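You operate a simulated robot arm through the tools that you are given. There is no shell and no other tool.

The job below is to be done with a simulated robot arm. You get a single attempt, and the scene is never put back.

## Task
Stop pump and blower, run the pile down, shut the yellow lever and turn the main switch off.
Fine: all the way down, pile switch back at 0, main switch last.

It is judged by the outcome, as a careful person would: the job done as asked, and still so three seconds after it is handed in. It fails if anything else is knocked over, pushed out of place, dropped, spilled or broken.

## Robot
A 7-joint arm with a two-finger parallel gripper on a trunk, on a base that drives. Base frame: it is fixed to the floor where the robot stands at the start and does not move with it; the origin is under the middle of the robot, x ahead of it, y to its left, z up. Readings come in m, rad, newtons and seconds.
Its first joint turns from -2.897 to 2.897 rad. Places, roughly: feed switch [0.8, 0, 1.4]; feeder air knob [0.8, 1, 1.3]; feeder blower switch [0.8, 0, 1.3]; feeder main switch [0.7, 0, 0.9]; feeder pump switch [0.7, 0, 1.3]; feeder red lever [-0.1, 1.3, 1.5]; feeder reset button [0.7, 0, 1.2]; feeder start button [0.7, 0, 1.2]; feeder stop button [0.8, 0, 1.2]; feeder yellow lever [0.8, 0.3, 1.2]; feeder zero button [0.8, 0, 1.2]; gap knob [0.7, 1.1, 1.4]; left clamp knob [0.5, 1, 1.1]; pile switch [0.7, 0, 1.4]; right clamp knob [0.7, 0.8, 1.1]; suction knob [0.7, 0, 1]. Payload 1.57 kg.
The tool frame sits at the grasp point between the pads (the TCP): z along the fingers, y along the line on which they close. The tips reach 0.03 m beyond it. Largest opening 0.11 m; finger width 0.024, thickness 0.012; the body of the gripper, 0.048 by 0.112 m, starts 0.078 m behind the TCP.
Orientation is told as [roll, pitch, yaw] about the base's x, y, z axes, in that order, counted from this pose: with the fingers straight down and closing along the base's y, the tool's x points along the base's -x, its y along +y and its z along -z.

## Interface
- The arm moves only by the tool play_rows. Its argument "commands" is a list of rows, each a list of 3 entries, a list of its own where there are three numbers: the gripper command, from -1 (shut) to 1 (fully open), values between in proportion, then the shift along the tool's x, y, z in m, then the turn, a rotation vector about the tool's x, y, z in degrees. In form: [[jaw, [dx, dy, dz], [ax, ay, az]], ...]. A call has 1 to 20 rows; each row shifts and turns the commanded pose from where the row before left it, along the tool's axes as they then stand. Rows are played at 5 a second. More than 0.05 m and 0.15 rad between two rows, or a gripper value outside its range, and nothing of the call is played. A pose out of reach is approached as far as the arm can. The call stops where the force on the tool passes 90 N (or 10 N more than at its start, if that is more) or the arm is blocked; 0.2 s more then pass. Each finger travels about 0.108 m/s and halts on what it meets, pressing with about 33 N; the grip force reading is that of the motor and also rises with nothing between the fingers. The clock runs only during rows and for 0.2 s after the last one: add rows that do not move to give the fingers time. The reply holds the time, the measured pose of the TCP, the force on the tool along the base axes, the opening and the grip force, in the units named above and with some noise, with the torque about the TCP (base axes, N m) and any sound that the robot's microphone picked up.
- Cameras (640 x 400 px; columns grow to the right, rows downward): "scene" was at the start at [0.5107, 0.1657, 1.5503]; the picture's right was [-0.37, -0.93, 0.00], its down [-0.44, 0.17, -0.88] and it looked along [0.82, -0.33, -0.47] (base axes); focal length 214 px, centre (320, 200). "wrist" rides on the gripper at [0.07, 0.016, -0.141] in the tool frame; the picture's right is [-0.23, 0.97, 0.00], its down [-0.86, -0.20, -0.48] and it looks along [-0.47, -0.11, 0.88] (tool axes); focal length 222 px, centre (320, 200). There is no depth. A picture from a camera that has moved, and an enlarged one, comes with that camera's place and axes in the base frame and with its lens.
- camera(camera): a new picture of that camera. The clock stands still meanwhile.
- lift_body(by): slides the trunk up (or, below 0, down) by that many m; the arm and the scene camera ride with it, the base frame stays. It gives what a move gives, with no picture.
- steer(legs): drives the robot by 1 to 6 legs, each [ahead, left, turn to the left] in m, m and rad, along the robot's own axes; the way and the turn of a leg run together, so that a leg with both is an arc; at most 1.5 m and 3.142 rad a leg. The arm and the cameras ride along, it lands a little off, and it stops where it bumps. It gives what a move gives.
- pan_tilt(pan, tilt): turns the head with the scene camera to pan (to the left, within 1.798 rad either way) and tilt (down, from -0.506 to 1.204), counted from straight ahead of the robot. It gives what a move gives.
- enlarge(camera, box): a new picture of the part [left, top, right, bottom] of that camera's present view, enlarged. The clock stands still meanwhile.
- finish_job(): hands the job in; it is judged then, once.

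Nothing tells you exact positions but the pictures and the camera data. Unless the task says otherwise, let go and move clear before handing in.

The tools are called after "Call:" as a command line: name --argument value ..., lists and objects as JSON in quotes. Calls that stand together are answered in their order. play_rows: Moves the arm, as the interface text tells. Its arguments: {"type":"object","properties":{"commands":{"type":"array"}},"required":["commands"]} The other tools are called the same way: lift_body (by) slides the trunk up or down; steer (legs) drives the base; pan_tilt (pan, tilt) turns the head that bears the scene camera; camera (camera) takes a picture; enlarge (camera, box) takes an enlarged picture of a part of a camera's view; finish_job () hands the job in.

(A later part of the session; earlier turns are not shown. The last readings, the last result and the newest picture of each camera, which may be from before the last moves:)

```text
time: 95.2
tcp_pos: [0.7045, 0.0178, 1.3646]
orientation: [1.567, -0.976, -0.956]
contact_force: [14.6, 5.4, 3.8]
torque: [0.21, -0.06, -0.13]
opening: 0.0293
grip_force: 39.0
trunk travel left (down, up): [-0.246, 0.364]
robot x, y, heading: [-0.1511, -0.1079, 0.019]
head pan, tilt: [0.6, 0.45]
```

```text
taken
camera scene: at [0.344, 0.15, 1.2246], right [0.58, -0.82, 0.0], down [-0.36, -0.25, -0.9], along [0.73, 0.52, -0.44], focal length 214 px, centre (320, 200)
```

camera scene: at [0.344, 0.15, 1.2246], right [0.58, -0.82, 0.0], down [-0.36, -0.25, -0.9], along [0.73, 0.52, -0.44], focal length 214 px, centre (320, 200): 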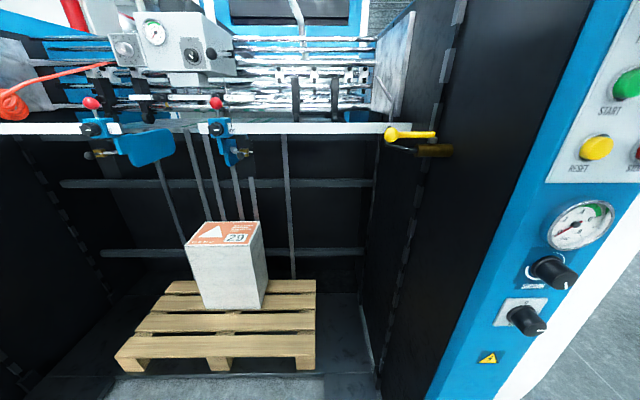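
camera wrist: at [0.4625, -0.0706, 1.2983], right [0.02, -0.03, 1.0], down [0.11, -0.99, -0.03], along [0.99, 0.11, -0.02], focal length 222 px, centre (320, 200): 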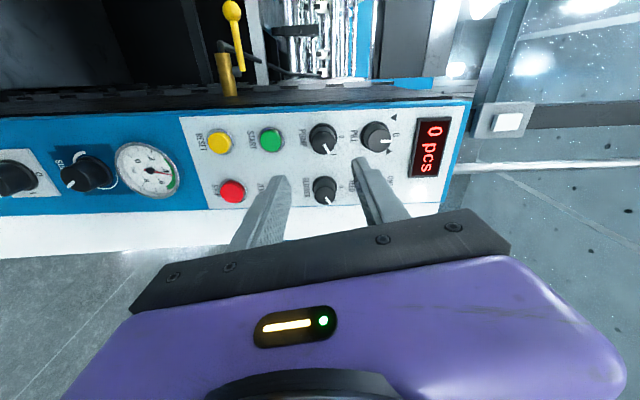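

The pile stopped between the last two looks. I zoom in to confirm it is on its lowest stop before turning the switch back.

Call:
enlarge --camera "scene" --box '[80, 260, 400, 400]'

Call:
play_rows --commands '[[-1, [0, 0, 0], [0, 0, 0]], [-1, [0, 0, 0], [0, 0, 0]], [-1, [0, 0, 0], [0, 0, 0]], [-1, [0, 0, 0], [0, 0, 0]], [-1, [0, 0, 0], [0, 0, 0]], [-1, [0, 0, 0], [0, 0, 0]], [-1, [0, 0, 0], [0, 0, 0]], [-1, [0, 0, 0], [0, 0, 0]], [-1, [0, 0, 0], [0, 0, 0]], [-1, [0, 0, 0], [0, 0, 0]]]'

Call:
enlarge --camera "scene" --box '[80, 260, 400, 400]'

```text
2.00 times, centred on (240, 330) of scene
camera zoom: at [0.344, 0.15, 1.2246], right [0.58, -0.82, 0.0], down [-0.36, -0.25, -0.9], along [0.73, 0.52, -0.44], focal length 429 px, centre (480, -60)
```

zoom: 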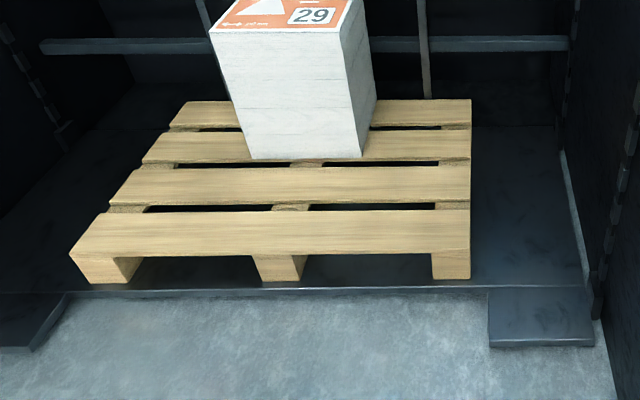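

```text
time: 97.4
tcp_pos: [0.7045, 0.0172, 1.3655]
orientation: [1.568, -0.975, -0.955]
contact_force: [13.0, 4.6, 2.2]
torque: [0.12, -0.02, -0.12]
opening: 0.0289
grip_force: 39.0
trunk travel left (down, up): [-0.246, 0.364]
robot x, y, heading: [-0.1534, -0.1105, 0.017]
head pan, tilt: [0.6, 0.45]
```

```text
2.00 times, centred on (240, 330) of scene
camera zoom: at [0.344, 0.15, 1.2246], right [0.58, -0.82, 0.0], down [-0.36, -0.25, -0.9], along [0.73, 0.52, -0.44], focal length 429 px, centre (480, -60)
```

zoom: 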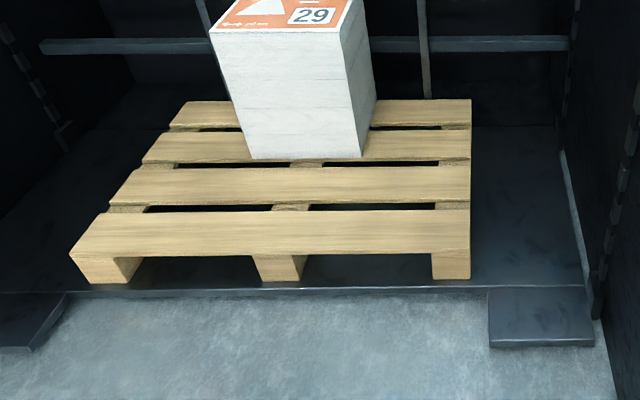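

The platform rests at floor level and no longer moves. I turn the PILE switch back to 0.

Call:
play_rows --commands '[[-1, [0, 0, 0], [0, 0, 7.5]], [-1, [0, 0, 0], [0, 0, 7.5]], [-1, [0, 0, 0], [0, 0, 7.5]], [-1, [0, 0, 0], [0, 0, 7.5]], [-1, [0, 0, 0], [0, 0, 7.5]], [-1, [0, 0, 0], [0, 0, 7.5]], [-1, [0, 0, 0], [0, 0, 0]]]'

Call:
enlarge --camera "wrist" --box '[220, 80, 420, 220]'

```text
time: 99.0
tcp_pos: [0.7041, 0.0177, 1.3661]
orientation: [1.569, -0.187, -0.958]
contact_force: [-0.1, -1.0, -8.4]
torque: [-0.2, 0.28, 0.48]
opening: 0.029
grip_force: 38.9
trunk travel left (down, up): [-0.246, 0.364]
robot x, y, heading: [-0.1537, -0.1096, 0.018]
head pan, tilt: [0.6, 0.45]
```

```text
2.86 times, centred on (320, 150) of wrist
camera zoom: at [0.5462, -0.0051, 1.3678], right [0.03, -0.03, 1.0], down [0.11, -0.99, -0.03], along [0.99, 0.11, -0.02], focal length 635 px, centre (320, 343)
```

zoom: 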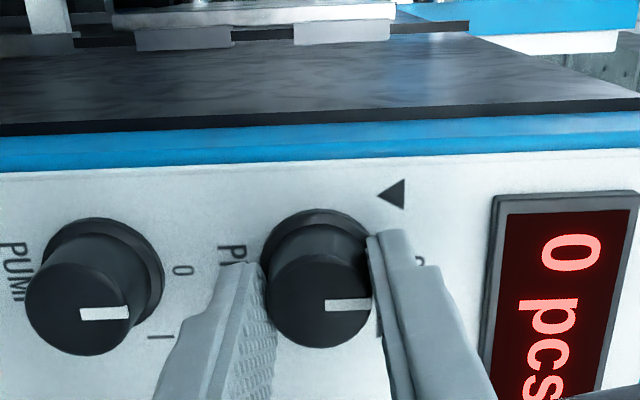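

The PILE pointer is parallel to the pump pointer again, at 0. I release, back off and check it along with the pile.

Call:
play_rows --commands '[[-0.05, [0, 0, 0], [0, 0, 0]], [-0.05, [0, 0, 0], [0, 0, 0]], [-0.05, [0, 0, -0.03], [0, 0, 0]], [-0.05, [0, 0, -0.04], [0, 0, 0]], [-0.05, [0, 0, -0.04], [0, 0, 0]], [-0.05, [0, 0, 0], [0, 0, 0]]]'

Call:
camera --camera "scene"

Call:
enlarge --camera "wrist" --box '[250, 90, 420, 220]'

Call:
pan_tilt --pan 0.15 --tilt 0.1

Call:
camera --camera "scene"

```text
time: 100.4
tcp_pos: [0.616, -0.0468, 1.3656]
orientation: [1.571, -0.193, -0.959]
contact_force: [-0.4, -0.4, -0.7]
torque: [-0.03, -0.05, -0.01]
opening: 0.0526
grip_force: 0.2
trunk travel left (down, up): [-0.246, 0.364]
robot x, y, heading: [-0.1554, -0.1094, 0.016]
head pan, tilt: [0.6, 0.45]
```

```text
taken
camera scene: at [0.3436, 0.1498, 1.2248], right [0.58, -0.82, 0.0], down [-0.35, -0.25, -0.9], along [0.73, 0.52, -0.44], focal length 214 px, centre (320, 200)
```

scene: 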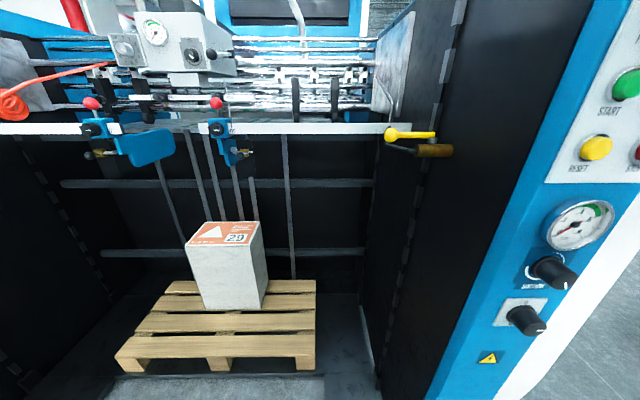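

```text
3.08 times, centred on (335, 155) of wrist
camera zoom: at [0.4574, -0.0696, 1.3673], right [0.02, -0.03, 1.0], down [0.11, -0.99, -0.03], along [0.99, 0.11, -0.02], focal length 684 px, centre (274, 338)
```

zoom: 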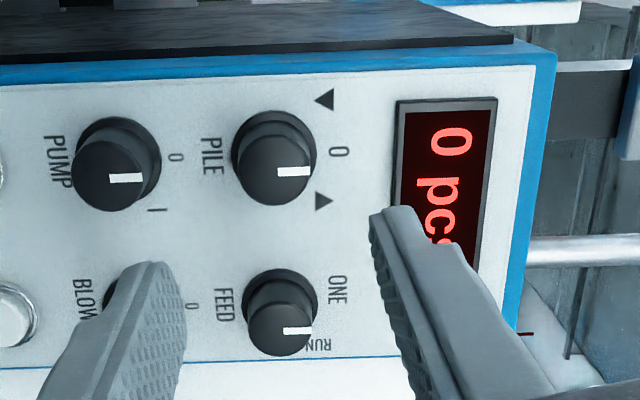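

```text
time: 101.3
tcp_pos: [0.6152, -0.0471, 1.3646]
orientation: [1.568, -0.192, -0.958]
contact_force: [0.5, 0.8, 0.0]
torque: [-0.01, 0.01, 0.01]
opening: 0.0522
grip_force: 0.0
trunk travel left (down, up): [-0.246, 0.364]
robot x, y, heading: [-0.1513, -0.109, 0.019]
head pan, tilt: [0.15, 0.099]
```

```text
taken
camera scene: at [0.3593, 0.112, 1.2574], right [0.17, -0.99, 0.0], down [-0.1, -0.02, -0.99], along [0.98, 0.17, -0.1], focal length 214 px, centre (320, 200)
```

scene: 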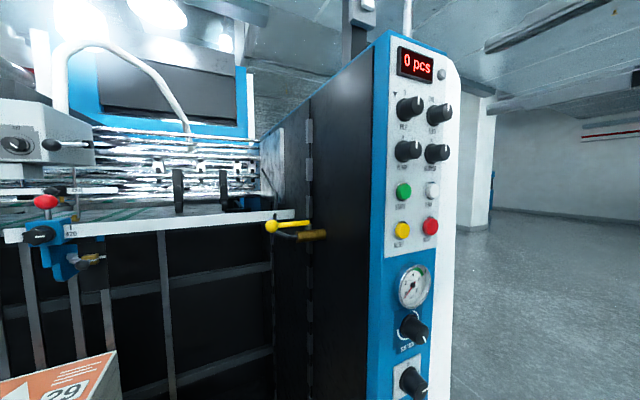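

Pile switch at 0, and the pile stays down. Next is the yellow lever; I zoom in to place its ball, pivot and pipe.

Call:
enlarge --camera "scene" --box '[240, 180, 360, 280]'

Call:
pan_tilt --pan 0.6 --tilt 0.1

Call:
camera --camera "scene"

Call:
camera --camera "wrist"

```text
4.00 times, centred on (300, 230) of scene
camera zoom: at [0.3593, 0.112, 1.2574], right [0.17, -0.99, 0.0], down [-0.1, -0.02, -0.99], along [0.98, 0.17, -0.1], focal length 858 px, centre (400, 80)
```

zoom: 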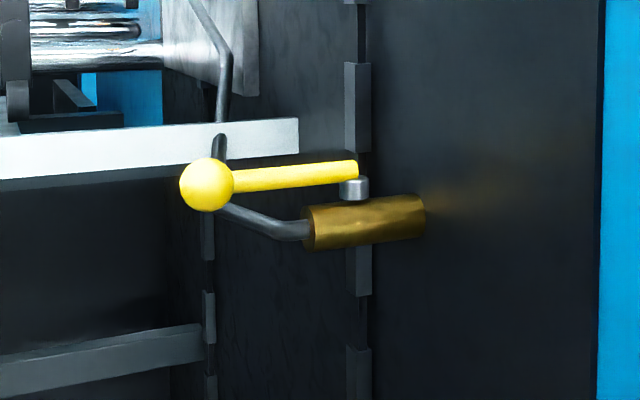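

```text
time: 102.2
tcp_pos: [0.6155, -0.0468, 1.3654]
orientation: [1.57, -0.193, -0.959]
contact_force: [0.2, 0.2, 0.6]
torque: [0.01, -0.03, 0.0]
opening: 0.052
grip_force: 0.0
trunk travel left (down, up): [-0.246, 0.364]
robot x, y, heading: [-0.153, -0.1083, 0.017]
head pan, tilt: [0.6, 0.099]
```

```text
taken
camera scene: at [0.3437, 0.1498, 1.2574], right [0.58, -0.82, 0.0], down [-0.08, -0.06, -1.0], along [0.81, 0.58, -0.1], focal length 214 px, centre (320, 200)
```

scene: 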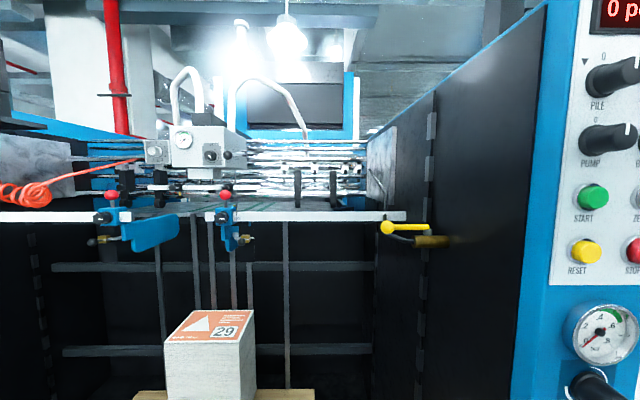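

```text
taken
camera wrist: at [0.4577, -0.0695, 1.3674], right [0.02, -0.03, 1.0], down [0.11, -0.99, -0.03], along [0.99, 0.11, -0.02], focal length 222 px, centre (320, 200)
```

wrist: 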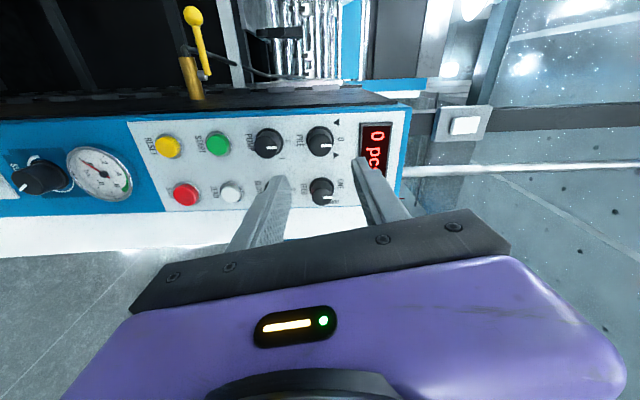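

The lever's ball is near (0.803, 0.299, 1.152) and its pivot near (0.850, 0.223, 1.153); the handle lies along the pipe, so shutting means a quarter turn about the vertical. I drive back, left, and turn slightly right so the hand stays off the wall, then lower to lever height.

Call:
steer --legs '[[-0.12, 0, 0], [0, 0.52, 0], [0, 0, -0.262]]'

Call:
lift_body --by -0.213

Call:
pan_tilt --pan 0.3 --tilt 0.3

Call:
camera --camera "scene"

Call:
camera --camera "wrist"

```text
time: 106.9
tcp_pos: [0.4738, 0.268, 1.3657]
orientation: [1.568, -0.192, -1.214]
contact_force: [-0.4, -0.5, -0.5]
torque: [-0.01, -0.04, -0.03]
opening: 0.0521
grip_force: 0.0
trunk travel left (down, up): [-0.246, 0.364]
robot x, y, heading: [-0.286, 0.4026, -0.24]
head pan, tilt: [0.6, 0.099]
```

```text
time: 109.2
tcp_pos: [0.4741, 0.2686, 1.1515]
orientation: [1.569, -0.192, -1.212]
contact_force: [0.5, 0.1, -0.3]
torque: [0.01, -0.01, 0.0]
opening: 0.0522
grip_force: 0.1
trunk travel left (down, up): [-0.033, 0.577]
robot x, y, heading: [-0.2858, 0.3998, -0.24]
head pan, tilt: [0.6, 0.099]
```

```text
time: 110.0
tcp_pos: [0.4748, 0.2678, 1.1523]
orientation: [1.57, -0.192, -1.215]
contact_force: [-1.0, -0.4, -1.0]
torque: [0.01, -0.01, 0.01]
opening: 0.0527
grip_force: 0.2
trunk travel left (down, up): [-0.033, 0.577]
robot x, y, heading: [-0.2814, 0.4009, -0.234]
head pan, tilt: [0.3, 0.3]
```

```text
taken
camera scene: at [0.2681, 0.4999, 1.0258], right [0.06, -1.0, 0.0], down [-0.29, -0.02, -0.96], along [0.95, 0.06, -0.3], focal length 214 px, centre (320, 200)
```

scene: 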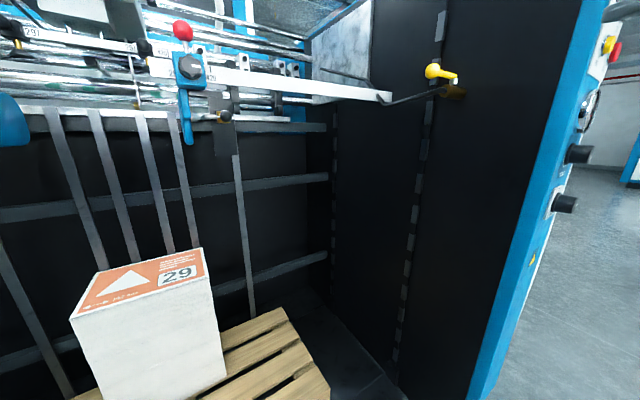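

```text
taken
camera wrist: at [0.3161, 0.2857, 1.1544], right [0.01, -0.04, 1.0], down [-0.14, -0.99, -0.03], along [0.99, -0.14, -0.02], focal length 222 px, centre (320, 200)
```

wrist: 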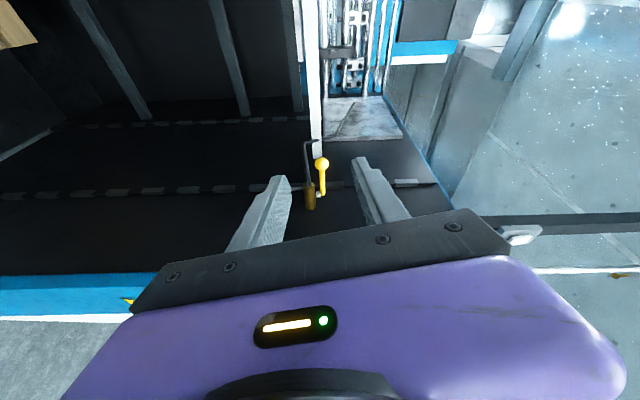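

The gripper axis points straight at the lever. I make the jaw vertical, open it a bit more, and drive closer.

Call:
play_rows --commands '[[0.27, [0, 0, 0], [0, 0, 5.5]], [0.27, [0, 0, 0], [0, 0, 5.4]], [0.27, [0, 0, 0], [0, 0, 0]]]'

Call:
steer --legs '[[0.2294, 0.051, 0]]'

Call:
camera --camera "scene"

Call:
camera --camera "wrist"

```text
time: 110.8
tcp_pos: [0.4737, 0.269, 1.151]
orientation: [1.568, -0.001, -1.213]
contact_force: [0.1, -0.1, 0.5]
torque: [-0.02, 0.06, -0.01]
opening: 0.0702
grip_force: 0.0
trunk travel left (down, up): [-0.033, 0.577]
robot x, y, heading: [-0.2905, 0.4004, -0.242]
head pan, tilt: [0.3, 0.3]
```

```text
time: 112.5
tcp_pos: [0.7077, 0.2639, 1.1534]
orientation: [1.569, -0.002, -1.215]
contact_force: [-0.5, 0.1, 0.4]
torque: [0.01, 0.0, 0.01]
opening: 0.0698
grip_force: 0.0
trunk travel left (down, up): [-0.033, 0.577]
robot x, y, heading: [-0.0514, 0.3949, -0.234]
head pan, tilt: [0.3, 0.3]
```

```text
taken
camera scene: at [0.5036, 0.4943, 1.0258], right [0.06, -1.0, 0.0], down [-0.3, -0.02, -0.96], along [0.95, 0.06, -0.3], focal length 214 px, centre (320, 200)
```

scene: 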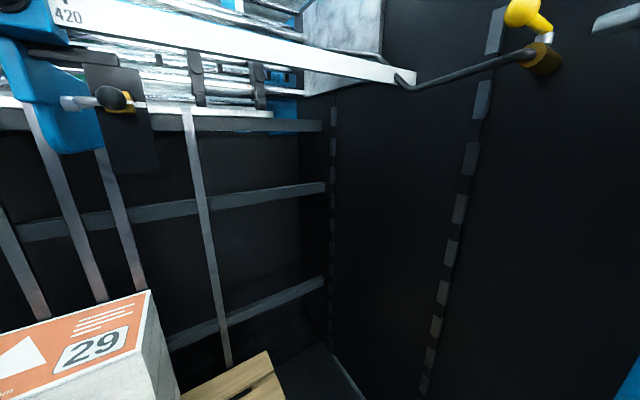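

```text
taken
camera wrist: at [0.5515, 0.2788, 1.1674], right [0.08, -0.21, 0.97], down [-0.15, -0.97, -0.2], along [0.99, -0.13, -0.11], focal length 222 px, centre (320, 200)
```

wrist: 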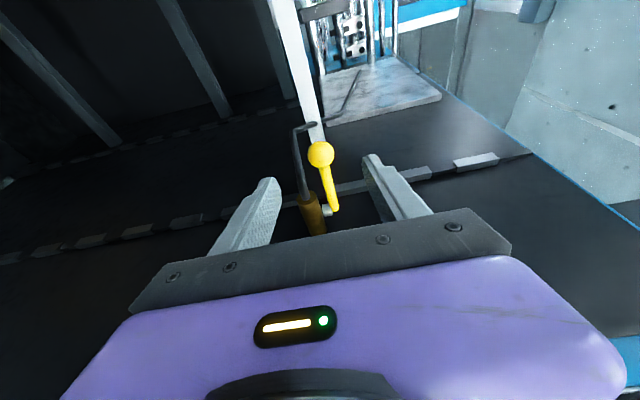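

The ball lies 0.10 m straight ahead of the jaw. I advance so the fingers stand above and below it, and tilt the head up to watch.

Call:
pan_tilt --pan -0.1 --tilt -0.2

Call:
play_rows --commands '[[-0.05, [-0.002, -0.002, 0], [0, 0, 0]], [-0.05, [0, 0, 0.03], [0, 0, 0]], [-0.05, [0, 0, 0.03], [0, 0, 0]], [-0.05, [0, 0, 0], [0, 0, 0]]]'

Call:
camera --camera "scene"

Call:
enlarge --camera "wrist" --box '[220, 80, 420, 220]'

```text
time: 113.5
tcp_pos: [0.7095, 0.2629, 1.1514]
orientation: [1.568, -0.002, -1.215]
contact_force: [0.4, 0.1, 0.9]
torque: [-0.02, 0.01, 0.01]
opening: 0.07
grip_force: 0.0
trunk travel left (down, up): [-0.033, 0.577]
robot x, y, heading: [-0.0537, 0.3978, -0.237]
head pan, tilt: [-0.099, -0.201]
```

```text
time: 114.5
tcp_pos: [0.7666, 0.2808, 1.1491]
orientation: [1.569, -0.002, -1.215]
contact_force: [-0.1, -0.3, 0.2]
torque: [-0.02, 0.01, -0.02]
opening: 0.0523
grip_force: 0.1
trunk travel left (down, up): [-0.033, 0.577]
robot x, y, heading: [-0.0513, 0.395, -0.244]
head pan, tilt: [-0.099, -0.201]
```

```text
taken
camera scene: at [0.4889, 0.4609, 1.0709], right [-0.33, -0.94, 0.0], down [0.19, -0.07, -0.98], along [0.92, -0.32, 0.2], focal length 214 px, centre (320, 200)
```

scene: 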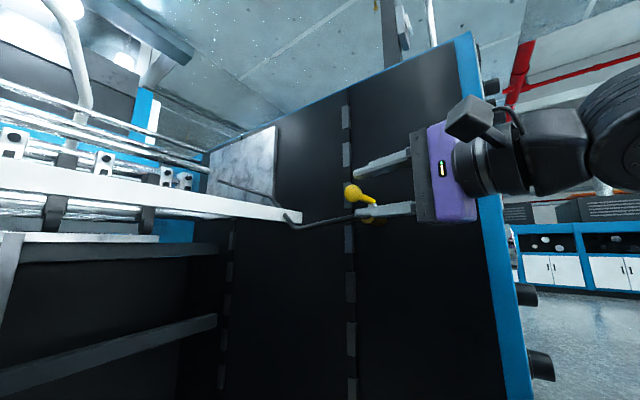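

```text
2.86 times, centred on (320, 150) of wrist
camera zoom: at [0.6088, 0.297, 1.1649], right [0.08, -0.21, 0.97], down [-0.15, -0.97, -0.2], along [0.99, -0.13, -0.11], focal length 635 px, centre (320, 343)
```

zoom: 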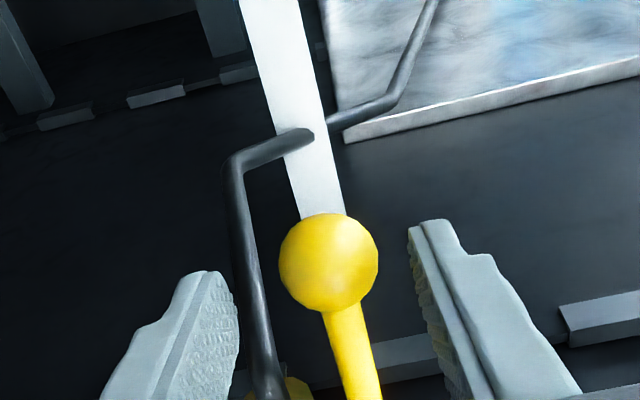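

The ball is well between the fingers. I advance the last 38 mm, close on it, and read the forces.

Call:
play_rows --commands '[[-0.05, [0.0005, 0.0017, 0.019], [0, 0, 0]], [-0.05, [0, 0, 0.019], [0, 0, 0]], [-0.05, [0, 0, 0], [0, 0, 0]], [-1, [0, 0, 0], [0, 0, 0]], [-1, [0, 0, 0], [0, 0, 0]], [-1, [0, 0, 0], [0, 0, 0]]]'

Call:
camera --camera "scene"

Call:
enlarge --camera "wrist" --box '[220, 80, 420, 220]'

```text
time: 115.9
tcp_pos: [0.8011, 0.295, 1.1523]
orientation: [1.569, -0.003, -1.214]
contact_force: [0.7, -0.6, -3.6]
torque: [-0.07, 0.0, 0.11]
opening: 0.0292
grip_force: 39.2
trunk travel left (down, up): [-0.033, 0.577]
robot x, y, heading: [-0.0466, 0.3922, -0.237]
head pan, tilt: [-0.099, -0.201]
```

```text
taken
camera scene: at [0.489, 0.4609, 1.0708], right [-0.33, -0.94, 0.0], down [0.19, -0.07, -0.98], along [0.92, -0.32, 0.2], focal length 214 px, centre (320, 200)
```

scene: 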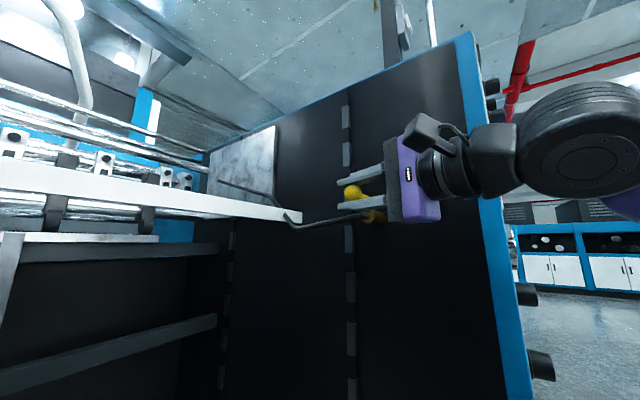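

```text
2.86 times, centred on (320, 150) of wrist
camera zoom: at [0.6438, 0.3107, 1.1679], right [0.08, -0.21, 0.97], down [-0.15, -0.97, -0.2], along [0.99, -0.13, -0.11], focal length 635 px, centre (320, 343)
```

zoom: 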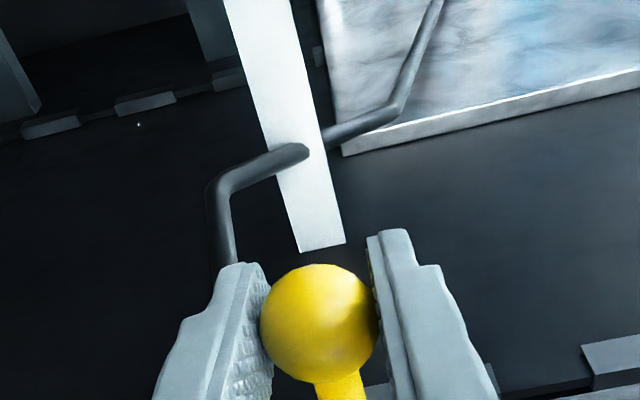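

The ball is gripped. I first try a small swing toward me (about 5°) and watch the force to find out which way the lever turns.

Call:
play_rows --commands '[[-1, [-0.0018, 0, -0.0074], [0, 0, 0]], [-1, [0, 0, 0], [0, 0, 0]]]'

Call:
enlarge --camera "wrist" --box '[220, 80, 420, 220]'

```text
time: 116.5
tcp_pos: [0.7954, 0.2912, 1.1519]
orientation: [1.571, -0.002, -1.215]
contact_force: [12.2, 0.8, 2.3]
torque: [0.04, 0.01, 0.94]
opening: 0.0293
grip_force: 38.9
trunk travel left (down, up): [-0.033, 0.577]
robot x, y, heading: [-0.0491, 0.3943, -0.234]
head pan, tilt: [-0.099, -0.201]
```

```text
2.86 times, centred on (320, 150) of wrist
camera zoom: at [0.6373, 0.3067, 1.1677], right [0.08, -0.21, 0.97], down [-0.15, -0.97, -0.2], along [0.99, -0.13, -0.11], focal length 635 px, centre (320, 343)
```

zoom: 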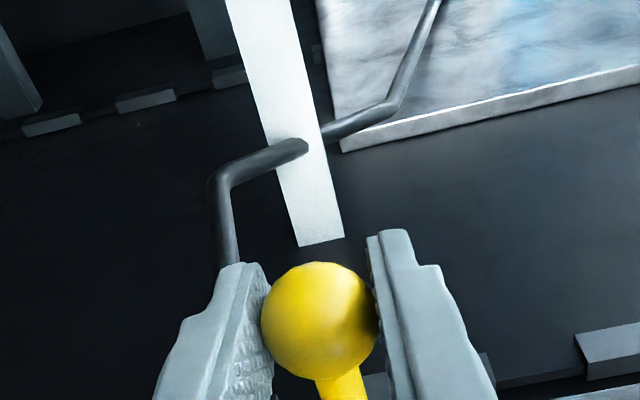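

The ball moved with the jaw at about 12 N. I go another 10° and check that the force stays moderate.

Call:
play_rows --commands '[[-1, [-0.0026, 0, -0.0072], [0, 0, 0]], [-1, [-0.0032, 0, -0.007], [0, 0, 0]], [-1, [0, 0, 0], [0, 0, 0]]]'

Call:
enlarge --camera "wrist" --box '[220, 80, 420, 220]'

Call:
enlarge --camera "scene" --box '[280, 120, 480, 260]'

```text
time: 117.3
tcp_pos: [0.7832, 0.2825, 1.1521]
orientation: [1.571, -0.002, -1.213]
contact_force: [7.2, 9.0, 6.2]
torque: [0.02, 0.02, 1.07]
opening: 0.0289
grip_force: 38.8
trunk travel left (down, up): [-0.033, 0.577]
robot x, y, heading: [-0.0512, 0.395, -0.237]
head pan, tilt: [-0.099, -0.201]
```

```text
2.86 times, centred on (320, 150) of wrist
camera zoom: at [0.626, 0.2974, 1.1676], right [0.08, -0.21, 0.97], down [-0.15, -0.97, -0.2], along [0.99, -0.13, -0.11], focal length 635 px, centre (320, 343)
```

zoom: 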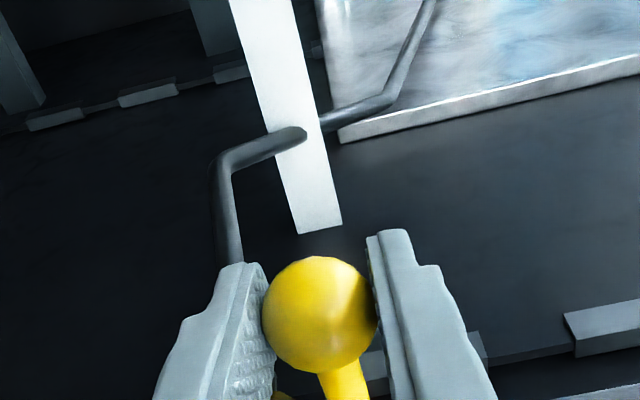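

```text
2.86 times, centred on (380, 190) of scene
camera zoom: at [0.4889, 0.4613, 1.0709], right [-0.33, -0.94, 0.0], down [0.19, -0.07, -0.98], along [0.92, -0.32, 0.2], focal length 613 px, centre (149, 229)
```

zoom: 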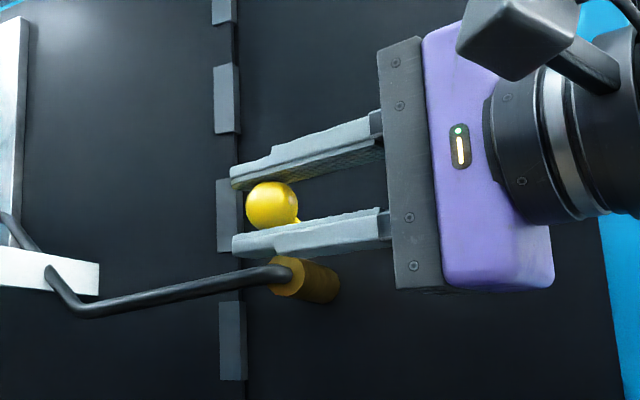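

The lever follows toward me with steady light friction, so this is its turning direction. I continue along the arc in measured steps.

Call:
play_rows --commands '[[-1, [-0.00454, 0, -0.00806], [0, 0, 0]], [-1, [-0.00537, 0, -0.00754], [0, 0, 0]], [-1, [-0.00616, 0, -0.00697], [0, 0, 0]], [-1, [-0.00683, 0, -0.00626], [0, 0, 0]], [-1, [-0.00745, 0, -0.00552], [0, 0, 0]], [-1, [0, 0, 0], [0, 0, 0]]]'

Call:
enlarge --camera "wrist" --box '[220, 80, 420, 220]'

Call:
camera --camera "scene"

```text
time: 118.7
tcp_pos: [0.7614, 0.2408, 1.1525]
orientation: [1.57, -0.001, -1.214]
contact_force: [-4.0, 13.5, 9.7]
torque: [0.07, -0.08, 1.1]
opening: 0.029
grip_force: 38.8
trunk travel left (down, up): [-0.033, 0.577]
robot x, y, heading: [-0.0553, 0.3948, -0.242]
head pan, tilt: [-0.099, -0.201]
```

```text
2.86 times, centred on (320, 150) of wrist
camera zoom: at [0.6038, 0.256, 1.1675], right [0.08, -0.21, 0.97], down [-0.15, -0.97, -0.2], along [0.99, -0.13, -0.11], focal length 635 px, centre (320, 343)
```

zoom: 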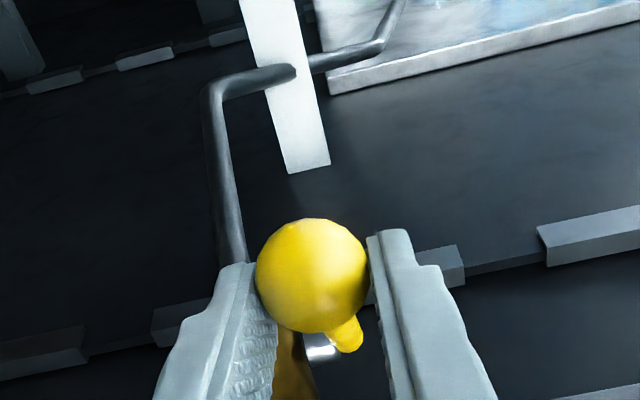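

```text
taken
camera scene: at [0.4885, 0.4613, 1.0711], right [-0.33, -0.94, 0.0], down [0.19, -0.07, -0.98], along [0.92, -0.32, 0.2], focal length 214 px, centre (320, 200)
```

scene: 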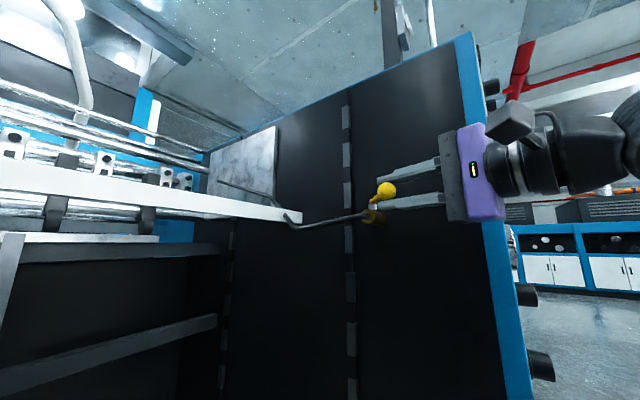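

The ball has slid to the edge of the pads, with the lever about 36° round. Its remaining path runs mostly to the right, so instead of gripping I will push it from its left side with the closed fingers. I release, back off and look.

Call:
play_rows --commands '[[0.0, [0, 0, 0], [0, 0, 0]], [0.0, [0, 0, 0], [0, 0, 0]], [0.0, [0, 0, -0.03], [0, 0, 0]], [0.0, [0, 0, -0.03], [0, 0, 0]], [0.0, [0.02, 0, 0], [0, 0, 0]], [0.0, [0.02, 0, 0], [0, 0, 0]], [-1, [0, 0, 0], [0, 0, 0]], [-1, [0, 0, 0], [0, 0, 0]], [-1, [0, 0, 0], [0, 0, 0]]]'

Call:
camera --camera "wrist"

Call:
camera --camera "scene"

```text
time: 120.7
tcp_pos: [0.6929, 0.2577, 1.1521]
orientation: [1.568, -0.003, -1.215]
contact_force: [-0.2, -0.7, -0.6]
torque: [0.04, 0.0, 0.03]
opening: 0.0
grip_force: 21.5
trunk travel left (down, up): [-0.033, 0.577]
robot x, y, heading: [-0.052, 0.3939, -0.236]
head pan, tilt: [-0.099, -0.201]
```

```text
taken
camera wrist: at [0.5349, 0.2737, 1.1673], right [0.08, -0.21, 0.97], down [-0.15, -0.97, -0.2], along [0.99, -0.13, -0.11], focal length 222 px, centre (320, 200)
```

wrist: 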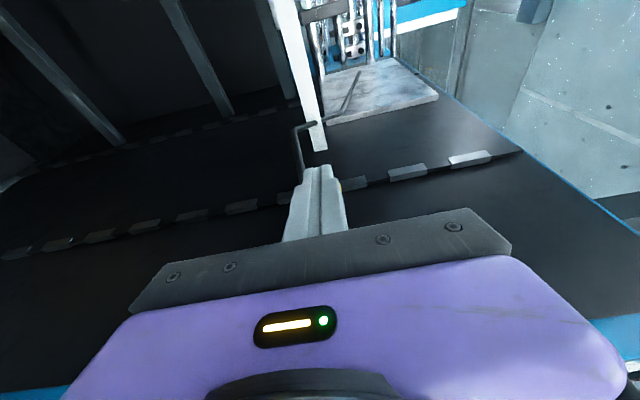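

```text
taken
camera scene: at [0.4889, 0.4609, 1.0709], right [-0.33, -0.94, 0.0], down [0.19, -0.07, -0.98], along [0.92, -0.32, 0.2], focal length 214 px, centre (320, 200)
```

scene: 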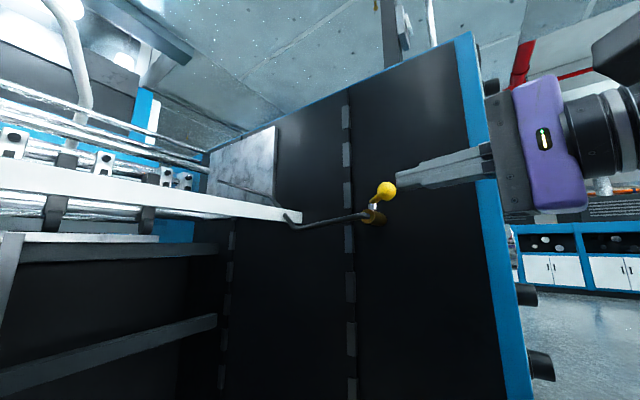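

Call:
enlarge --camera "scene" --box '[320, 140, 480, 250]'

Call:
enlarge --camera "wrist" --box '[250, 110, 400, 230]'

```text
3.64 times, centred on (400, 195) of scene
camera zoom: at [0.4889, 0.4609, 1.0709], right [-0.33, -0.94, 0.0], down [0.19, -0.07, -0.98], along [0.92, -0.32, 0.2], focal length 780 px, centre (29, 218)
```

zoom: 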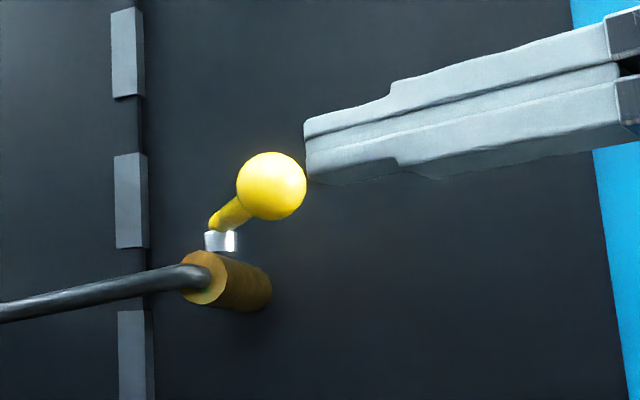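

```text
3.33 times, centred on (325, 170) of wrist
camera zoom: at [0.5349, 0.2737, 1.1673], right [0.08, -0.21, 0.97], down [-0.15, -0.97, -0.2], along [0.99, -0.13, -0.11], focal length 740 px, centre (303, 300)
```

zoom: 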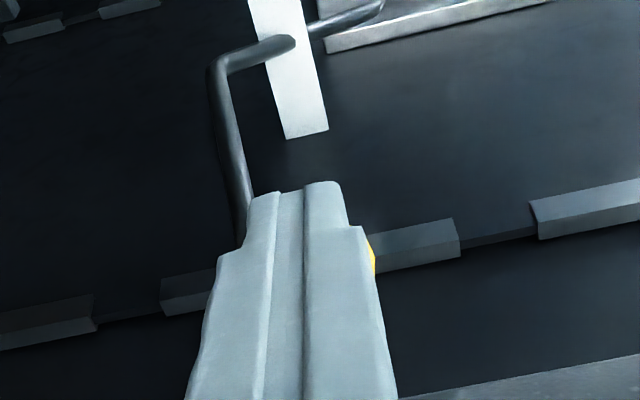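

The ball is about 68 mm ahead and 30 mm right of the closed fingers. I shift a little left, move the fingers in beside it, and push right.

Call:
play_rows --commands '[[-1, [0.008, 0, 0], [0, 0, 0]], [-1, [0, 0, 0.0275], [0, 0, 0]], [-1, [0, 0, 0.0275], [0, 0, 0]], [-1, [0, 0, 0], [0, 0, 0]], [-1, [-0.012, 0, 0], [0, 0, 0]], [-1, [-0.01, 0, -0.006], [0, 0, 0]], [-1, [-0.01, 0, -0.005], [0, 0, 0]], [-1, [0, 0, 0], [0, 0, 0]]]'

Call:
camera --camera "scene"

Call:
camera --camera "wrist"

```text
time: 122.5
tcp_pos: [0.741, 0.2489, 1.1518]
orientation: [1.57, 0.0, -1.218]
contact_force: [0.3, 0.0, 0.1]
torque: [-0.02, 0.02, 0.02]
opening: 0.0
grip_force: 21.7
trunk travel left (down, up): [-0.033, 0.577]
robot x, y, heading: [-0.0524, 0.3951, -0.234]
head pan, tilt: [-0.099, -0.201]
```

```text
taken
camera scene: at [0.4889, 0.4609, 1.0709], right [-0.33, -0.94, 0.0], down [0.19, -0.07, -0.98], along [0.92, -0.32, 0.2], focal length 214 px, centre (320, 200)
```

scene: 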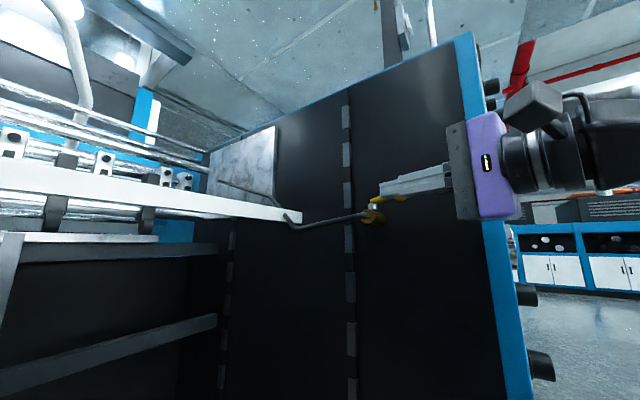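

```text
taken
camera wrist: at [0.5843, 0.2652, 1.1666], right [0.08, -0.21, 0.97], down [-0.15, -0.97, -0.2], along [0.99, -0.13, -0.11], focal length 222 px, centre (320, 200)
```

wrist: 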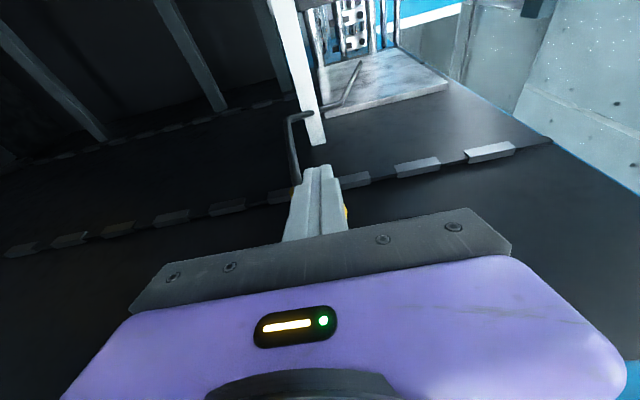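

The finger is beside the ball and pushing. I continue to the right in steps while watching the force.

Call:
play_rows --commands '[[-1, [-0.01, 0, -0.004], [0, 0, 0]], [-1, [-0.01, 0, -0.002], [0, 0, 0]], [-1, [-0.01, 0, 0], [0, 0, 0]], [-1, [-0.01, 0, 0], [0, 0, 0]], [-1, [0, 0, 0], [0, 0, 0]]]'

Call:
enlarge --camera "scene" --box '[320, 140, 520, 270]'

Call:
camera --camera "wrist"

```text
time: 123.7
tcp_pos: [0.7505, 0.2097, 1.1521]
orientation: [1.57, -0.002, -1.215]
contact_force: [0.8, -0.2, 0.6]
torque: [-0.01, 0.02, -0.02]
opening: 0.0001
grip_force: 21.4
trunk travel left (down, up): [-0.033, 0.577]
robot x, y, heading: [-0.0522, 0.3958, -0.236]
head pan, tilt: [-0.099, -0.201]
```

```text
3.08 times, centred on (420, 205) of scene
camera zoom: at [0.4889, 0.4609, 1.0709], right [-0.33, -0.94, 0.0], down [0.19, -0.07, -0.98], along [0.92, -0.32, 0.2], focal length 660 px, centre (12, 185)
```

zoom: 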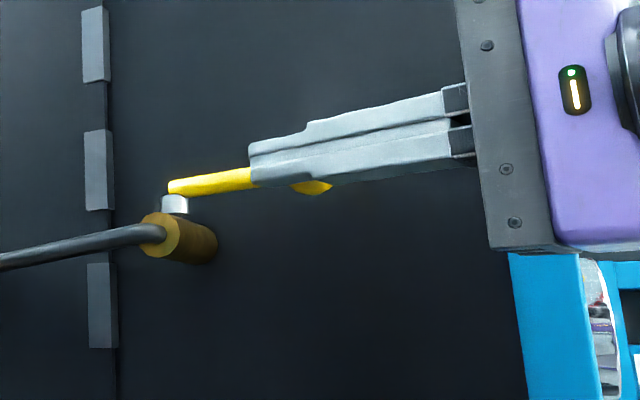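

```text
taken
camera wrist: at [0.5929, 0.2253, 1.1675], right [0.08, -0.21, 0.97], down [-0.15, -0.97, -0.2], along [0.99, -0.13, -0.11], focal length 222 px, centre (320, 200)
```

wrist: 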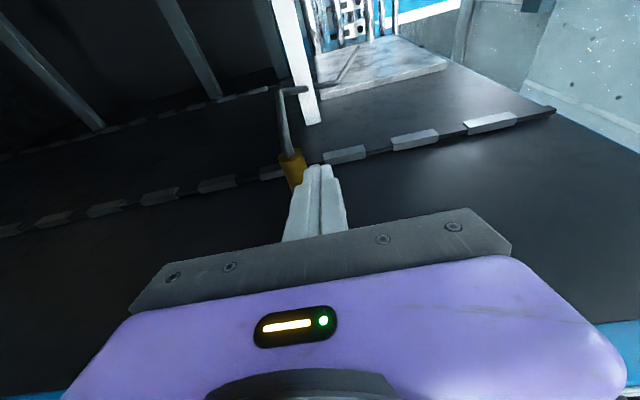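

The lever is nearly parallel to the wall, with about 12° left. I push on in small steps until it meets its stop.

Call:
play_rows --commands '[[-1, [-0.006, 0, 0], [0, 0, 0]], [-1, [-0.006, 0, 0], [0, 0, 0]], [-1, [0, 0, 0], [0, 0, 0]]]'

Call:
enlarge --camera "scene" --box '[320, 140, 520, 270]'

Call:
play_rows --commands '[[-1, [-0.004, 0, 0], [0, 0, 0]], [-1, [0, 0, 0], [0, 0, 0]]]'

Call:
enlarge --camera "scene" --box '[320, 140, 520, 270]'

```text
time: 124.5
tcp_pos: [0.7549, 0.1977, 1.1523]
orientation: [1.57, -0.004, -1.213]
contact_force: [0.6, 0.7, 0.6]
torque: [0.03, 0.01, -0.02]
opening: 0.0
grip_force: 20.7
trunk travel left (down, up): [-0.033, 0.577]
robot x, y, heading: [-0.0513, 0.3951, -0.239]
head pan, tilt: [-0.099, -0.201]
```

```text
3.08 times, centred on (420, 205) of scene
camera zoom: at [0.4889, 0.4609, 1.0709], right [-0.33, -0.94, 0.0], down [0.19, -0.07, -0.98], along [0.92, -0.32, 0.2], focal length 660 px, centre (12, 185)
```

zoom: 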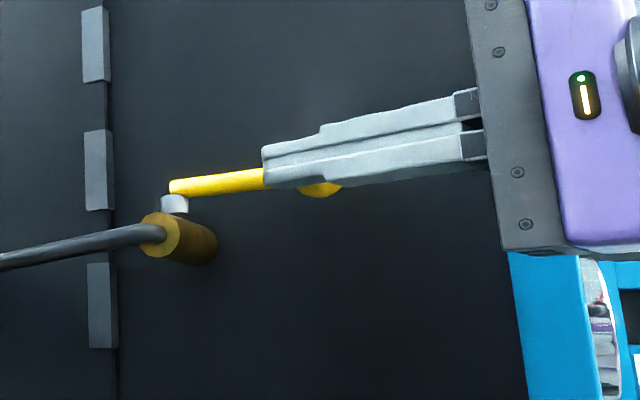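

```text
time: 125.1
tcp_pos: [0.7559, 0.1939, 1.1523]
orientation: [1.57, 0.0, -1.215]
contact_force: [-0.4, -0.7, 0.0]
torque: [0.0, -0.02, 0.0]
opening: 0.0
grip_force: 21.7
trunk travel left (down, up): [-0.033, 0.577]
robot x, y, heading: [-0.0499, 0.3955, -0.239]
head pan, tilt: [-0.099, -0.201]
```

```text
3.08 times, centred on (420, 205) of scene
camera zoom: at [0.4889, 0.4609, 1.0709], right [-0.33, -0.94, 0.0], down [0.19, -0.07, -0.98], along [0.92, -0.32, 0.2], focal length 660 px, centre (12, 185)
```

zoom: 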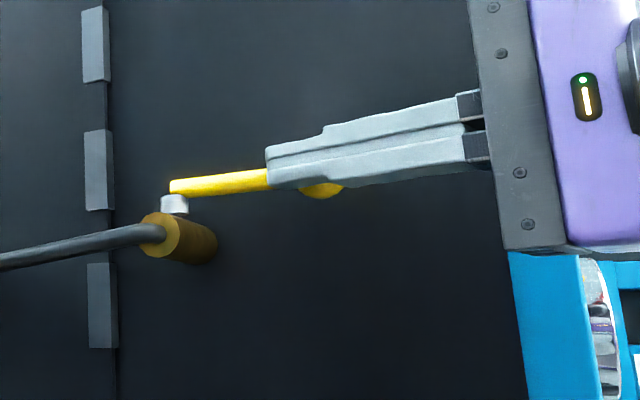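

Call:
play_rows --commands '[[-1, [-0.004, 0, 0], [0, 0, 0]], [-1, [0, 0, 0], [0, 0, 0]]]'

Call:
enlarge --camera "scene" --box '[320, 140, 520, 270]'

Call:
enlarge --camera "wrist" --box '[250, 110, 400, 230]'

```text
time: 125.7
tcp_pos: [0.7566, 0.192, 1.1531]
orientation: [1.568, -0.001, -1.215]
contact_force: [-1.7, 3.6, 0.5]
torque: [0.0, -0.02, 0.06]
opening: 0.0
grip_force: 21.8
trunk travel left (down, up): [-0.033, 0.577]
robot x, y, heading: [-0.0527, 0.3989, -0.238]
head pan, tilt: [-0.099, -0.201]
```

```text
3.08 times, centred on (420, 205) of scene
camera zoom: at [0.4888, 0.4611, 1.071], right [-0.33, -0.94, 0.0], down [0.19, -0.07, -0.98], along [0.92, -0.32, 0.2], focal length 660 px, centre (12, 185)
```

zoom: 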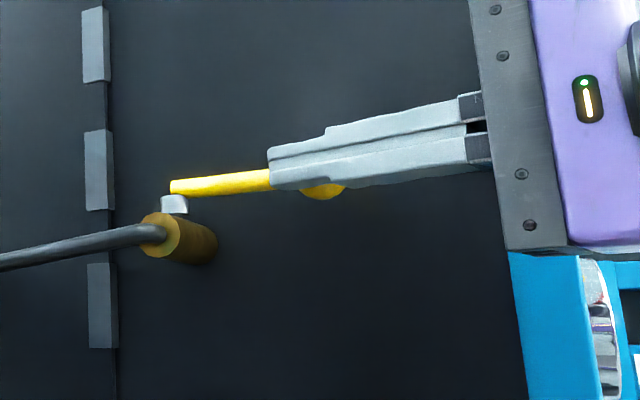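

```text
3.33 times, centred on (325, 170) of wrist
camera zoom: at [0.599, 0.2076, 1.1681], right [0.08, -0.21, 0.97], down [-0.15, -0.97, -0.2], along [0.99, -0.13, -0.11], focal length 740 px, centre (303, 300)
```

zoom: 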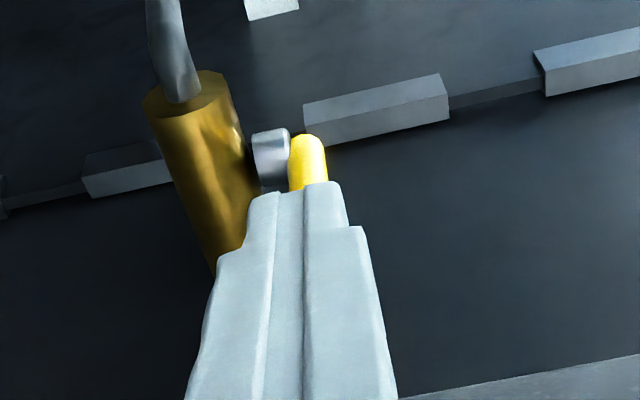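

A lasting force now shows the lever has met its stop at about 90°. I press once more lightly to confirm, then withdraw left and back.

Call:
play_rows --commands '[[-1, [-0.003, 0, 0], [0, 0, 0]], [-1, [0, 0, 0], [0, 0, 0]]]'

Call:
play_rows --commands '[[-1, [0.015, 0, 0], [0, 0, 0]], [-1, [0.015, 0, 0], [0, 0, 0]], [-1, [0, 0, -0.04], [0, 0, 0]], [-1, [0, 0, -0.04], [0, 0, 0]], [-1, [0, 0, -0.02], [0, 0, 0]], [-1, [0, 0, 0], [0, 0, 0]]]'

Call:
camera --camera "scene"

Call:
enlarge --camera "scene" --box '[320, 140, 520, 270]'

Call:
camera --camera "wrist"

```text
time: 126.3
tcp_pos: [0.7572, 0.1911, 1.1521]
orientation: [1.572, -0.003, -1.211]
contact_force: [-11.1, 14.6, 1.0]
torque: [-0.03, -0.11, 0.18]
opening: 0.0
grip_force: 21.8
trunk travel left (down, up): [-0.033, 0.577]
robot x, y, heading: [-0.0527, 0.3935, -0.24]
head pan, tilt: [-0.099, -0.201]
```

```text
time: 127.7
tcp_pos: [0.6522, 0.1809, 1.152]
orientation: [1.569, -0.002, -1.215]
contact_force: [0.4, -0.2, -0.2]
torque: [0.0, -0.01, 0.03]
opening: 0.0
grip_force: 21.4
trunk travel left (down, up): [-0.033, 0.577]
robot x, y, heading: [-0.0513, 0.3956, -0.245]
head pan, tilt: [-0.099, -0.201]
```

```text
taken
camera scene: at [0.4889, 0.4609, 1.0709], right [-0.33, -0.94, 0.0], down [0.19, -0.07, -0.98], along [0.92, -0.32, 0.2], focal length 214 px, centre (320, 200)
```

scene: 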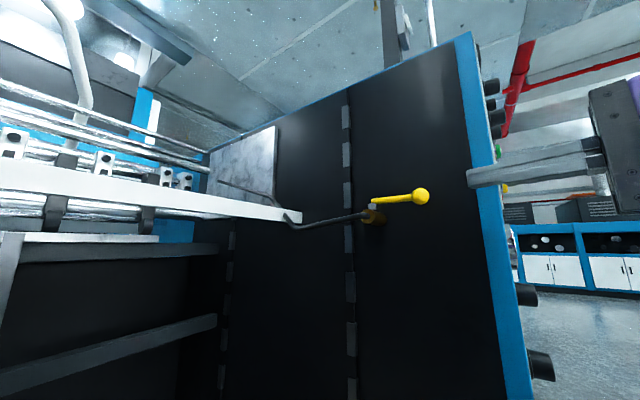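

```text
3.08 times, centred on (420, 205) of scene
camera zoom: at [0.4889, 0.4609, 1.0709], right [-0.33, -0.94, 0.0], down [0.19, -0.07, -0.98], along [0.92, -0.32, 0.2], focal length 660 px, centre (12, 185)
```

zoom: 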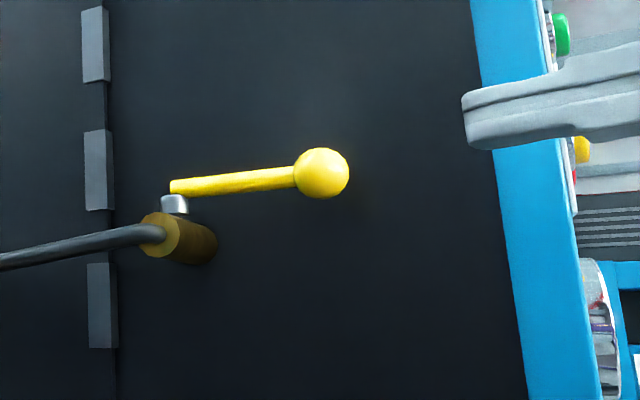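

```text
taken
camera wrist: at [0.4946, 0.1959, 1.1672], right [0.08, -0.21, 0.97], down [-0.15, -0.97, -0.2], along [0.99, -0.13, -0.11], focal length 222 px, centre (320, 200)
```

wrist: 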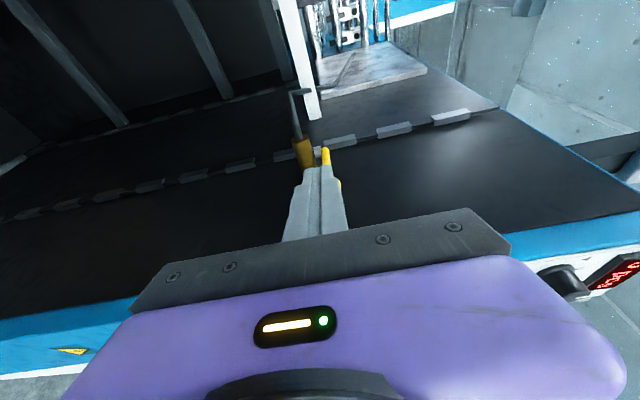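

The lever now stands across its pipe, against its stop: shut. Only the main switch remains, low on the panel at about z = 0.89. I drive back in front of the panel, staying clear of the post, and lower the trunk fully.

Call:
steer --legs '[[-0.2, 0, 0], [0, 0, 0.257], [0, -0.552, 0]]'

Call:
lift_body --by -0.033

Call:
play_rows --commands '[[-0.05, [0, -0.04, 0], [0, 0, 0]], [-0.05, [0, -0.04, 0], [0, 0, 0]], [-0.05, [0, -0.04, 0], [0, 0, 0]], [-0.05, [0, 0, 0], [0, 0, 0]]]'

```text
time: 132.9
tcp_pos: [0.5017, -0.1361, 1.1515]
orientation: [1.569, -0.001, -0.956]
contact_force: [0.5, 0.6, -0.2]
torque: [0.05, -0.02, -0.03]
opening: 0.0001
grip_force: 21.2
trunk travel left (down, up): [-0.033, 0.577]
robot x, y, heading: [-0.2274, -0.1132, 0.023]
head pan, tilt: [-0.099, -0.201]
```

```text
time: 133.7
tcp_pos: [0.5023, -0.1361, 1.1184]
orientation: [1.567, -0.002, -0.956]
contact_force: [0.7, -0.6, -0.5]
torque: [-0.01, -0.03, 0.02]
opening: 0.0
grip_force: 21.6
trunk travel left (down, up): [0.0, 0.61]
robot x, y, heading: [-0.2352, -0.1067, 0.023]
head pan, tilt: [-0.099, -0.201]
```

```text
time: 134.7
tcp_pos: [0.5028, -0.1375, 0.9963]
orientation: [1.569, -0.001, -0.957]
contact_force: [0.1, -0.4, 0.4]
torque: [0.0, -0.01, 0.0]
opening: 0.0524
grip_force: 0.1
trunk travel left (down, up): [0.0, 0.61]
robot x, y, heading: [-0.2349, -0.1125, 0.022]
head pan, tilt: [-0.099, -0.201]
```

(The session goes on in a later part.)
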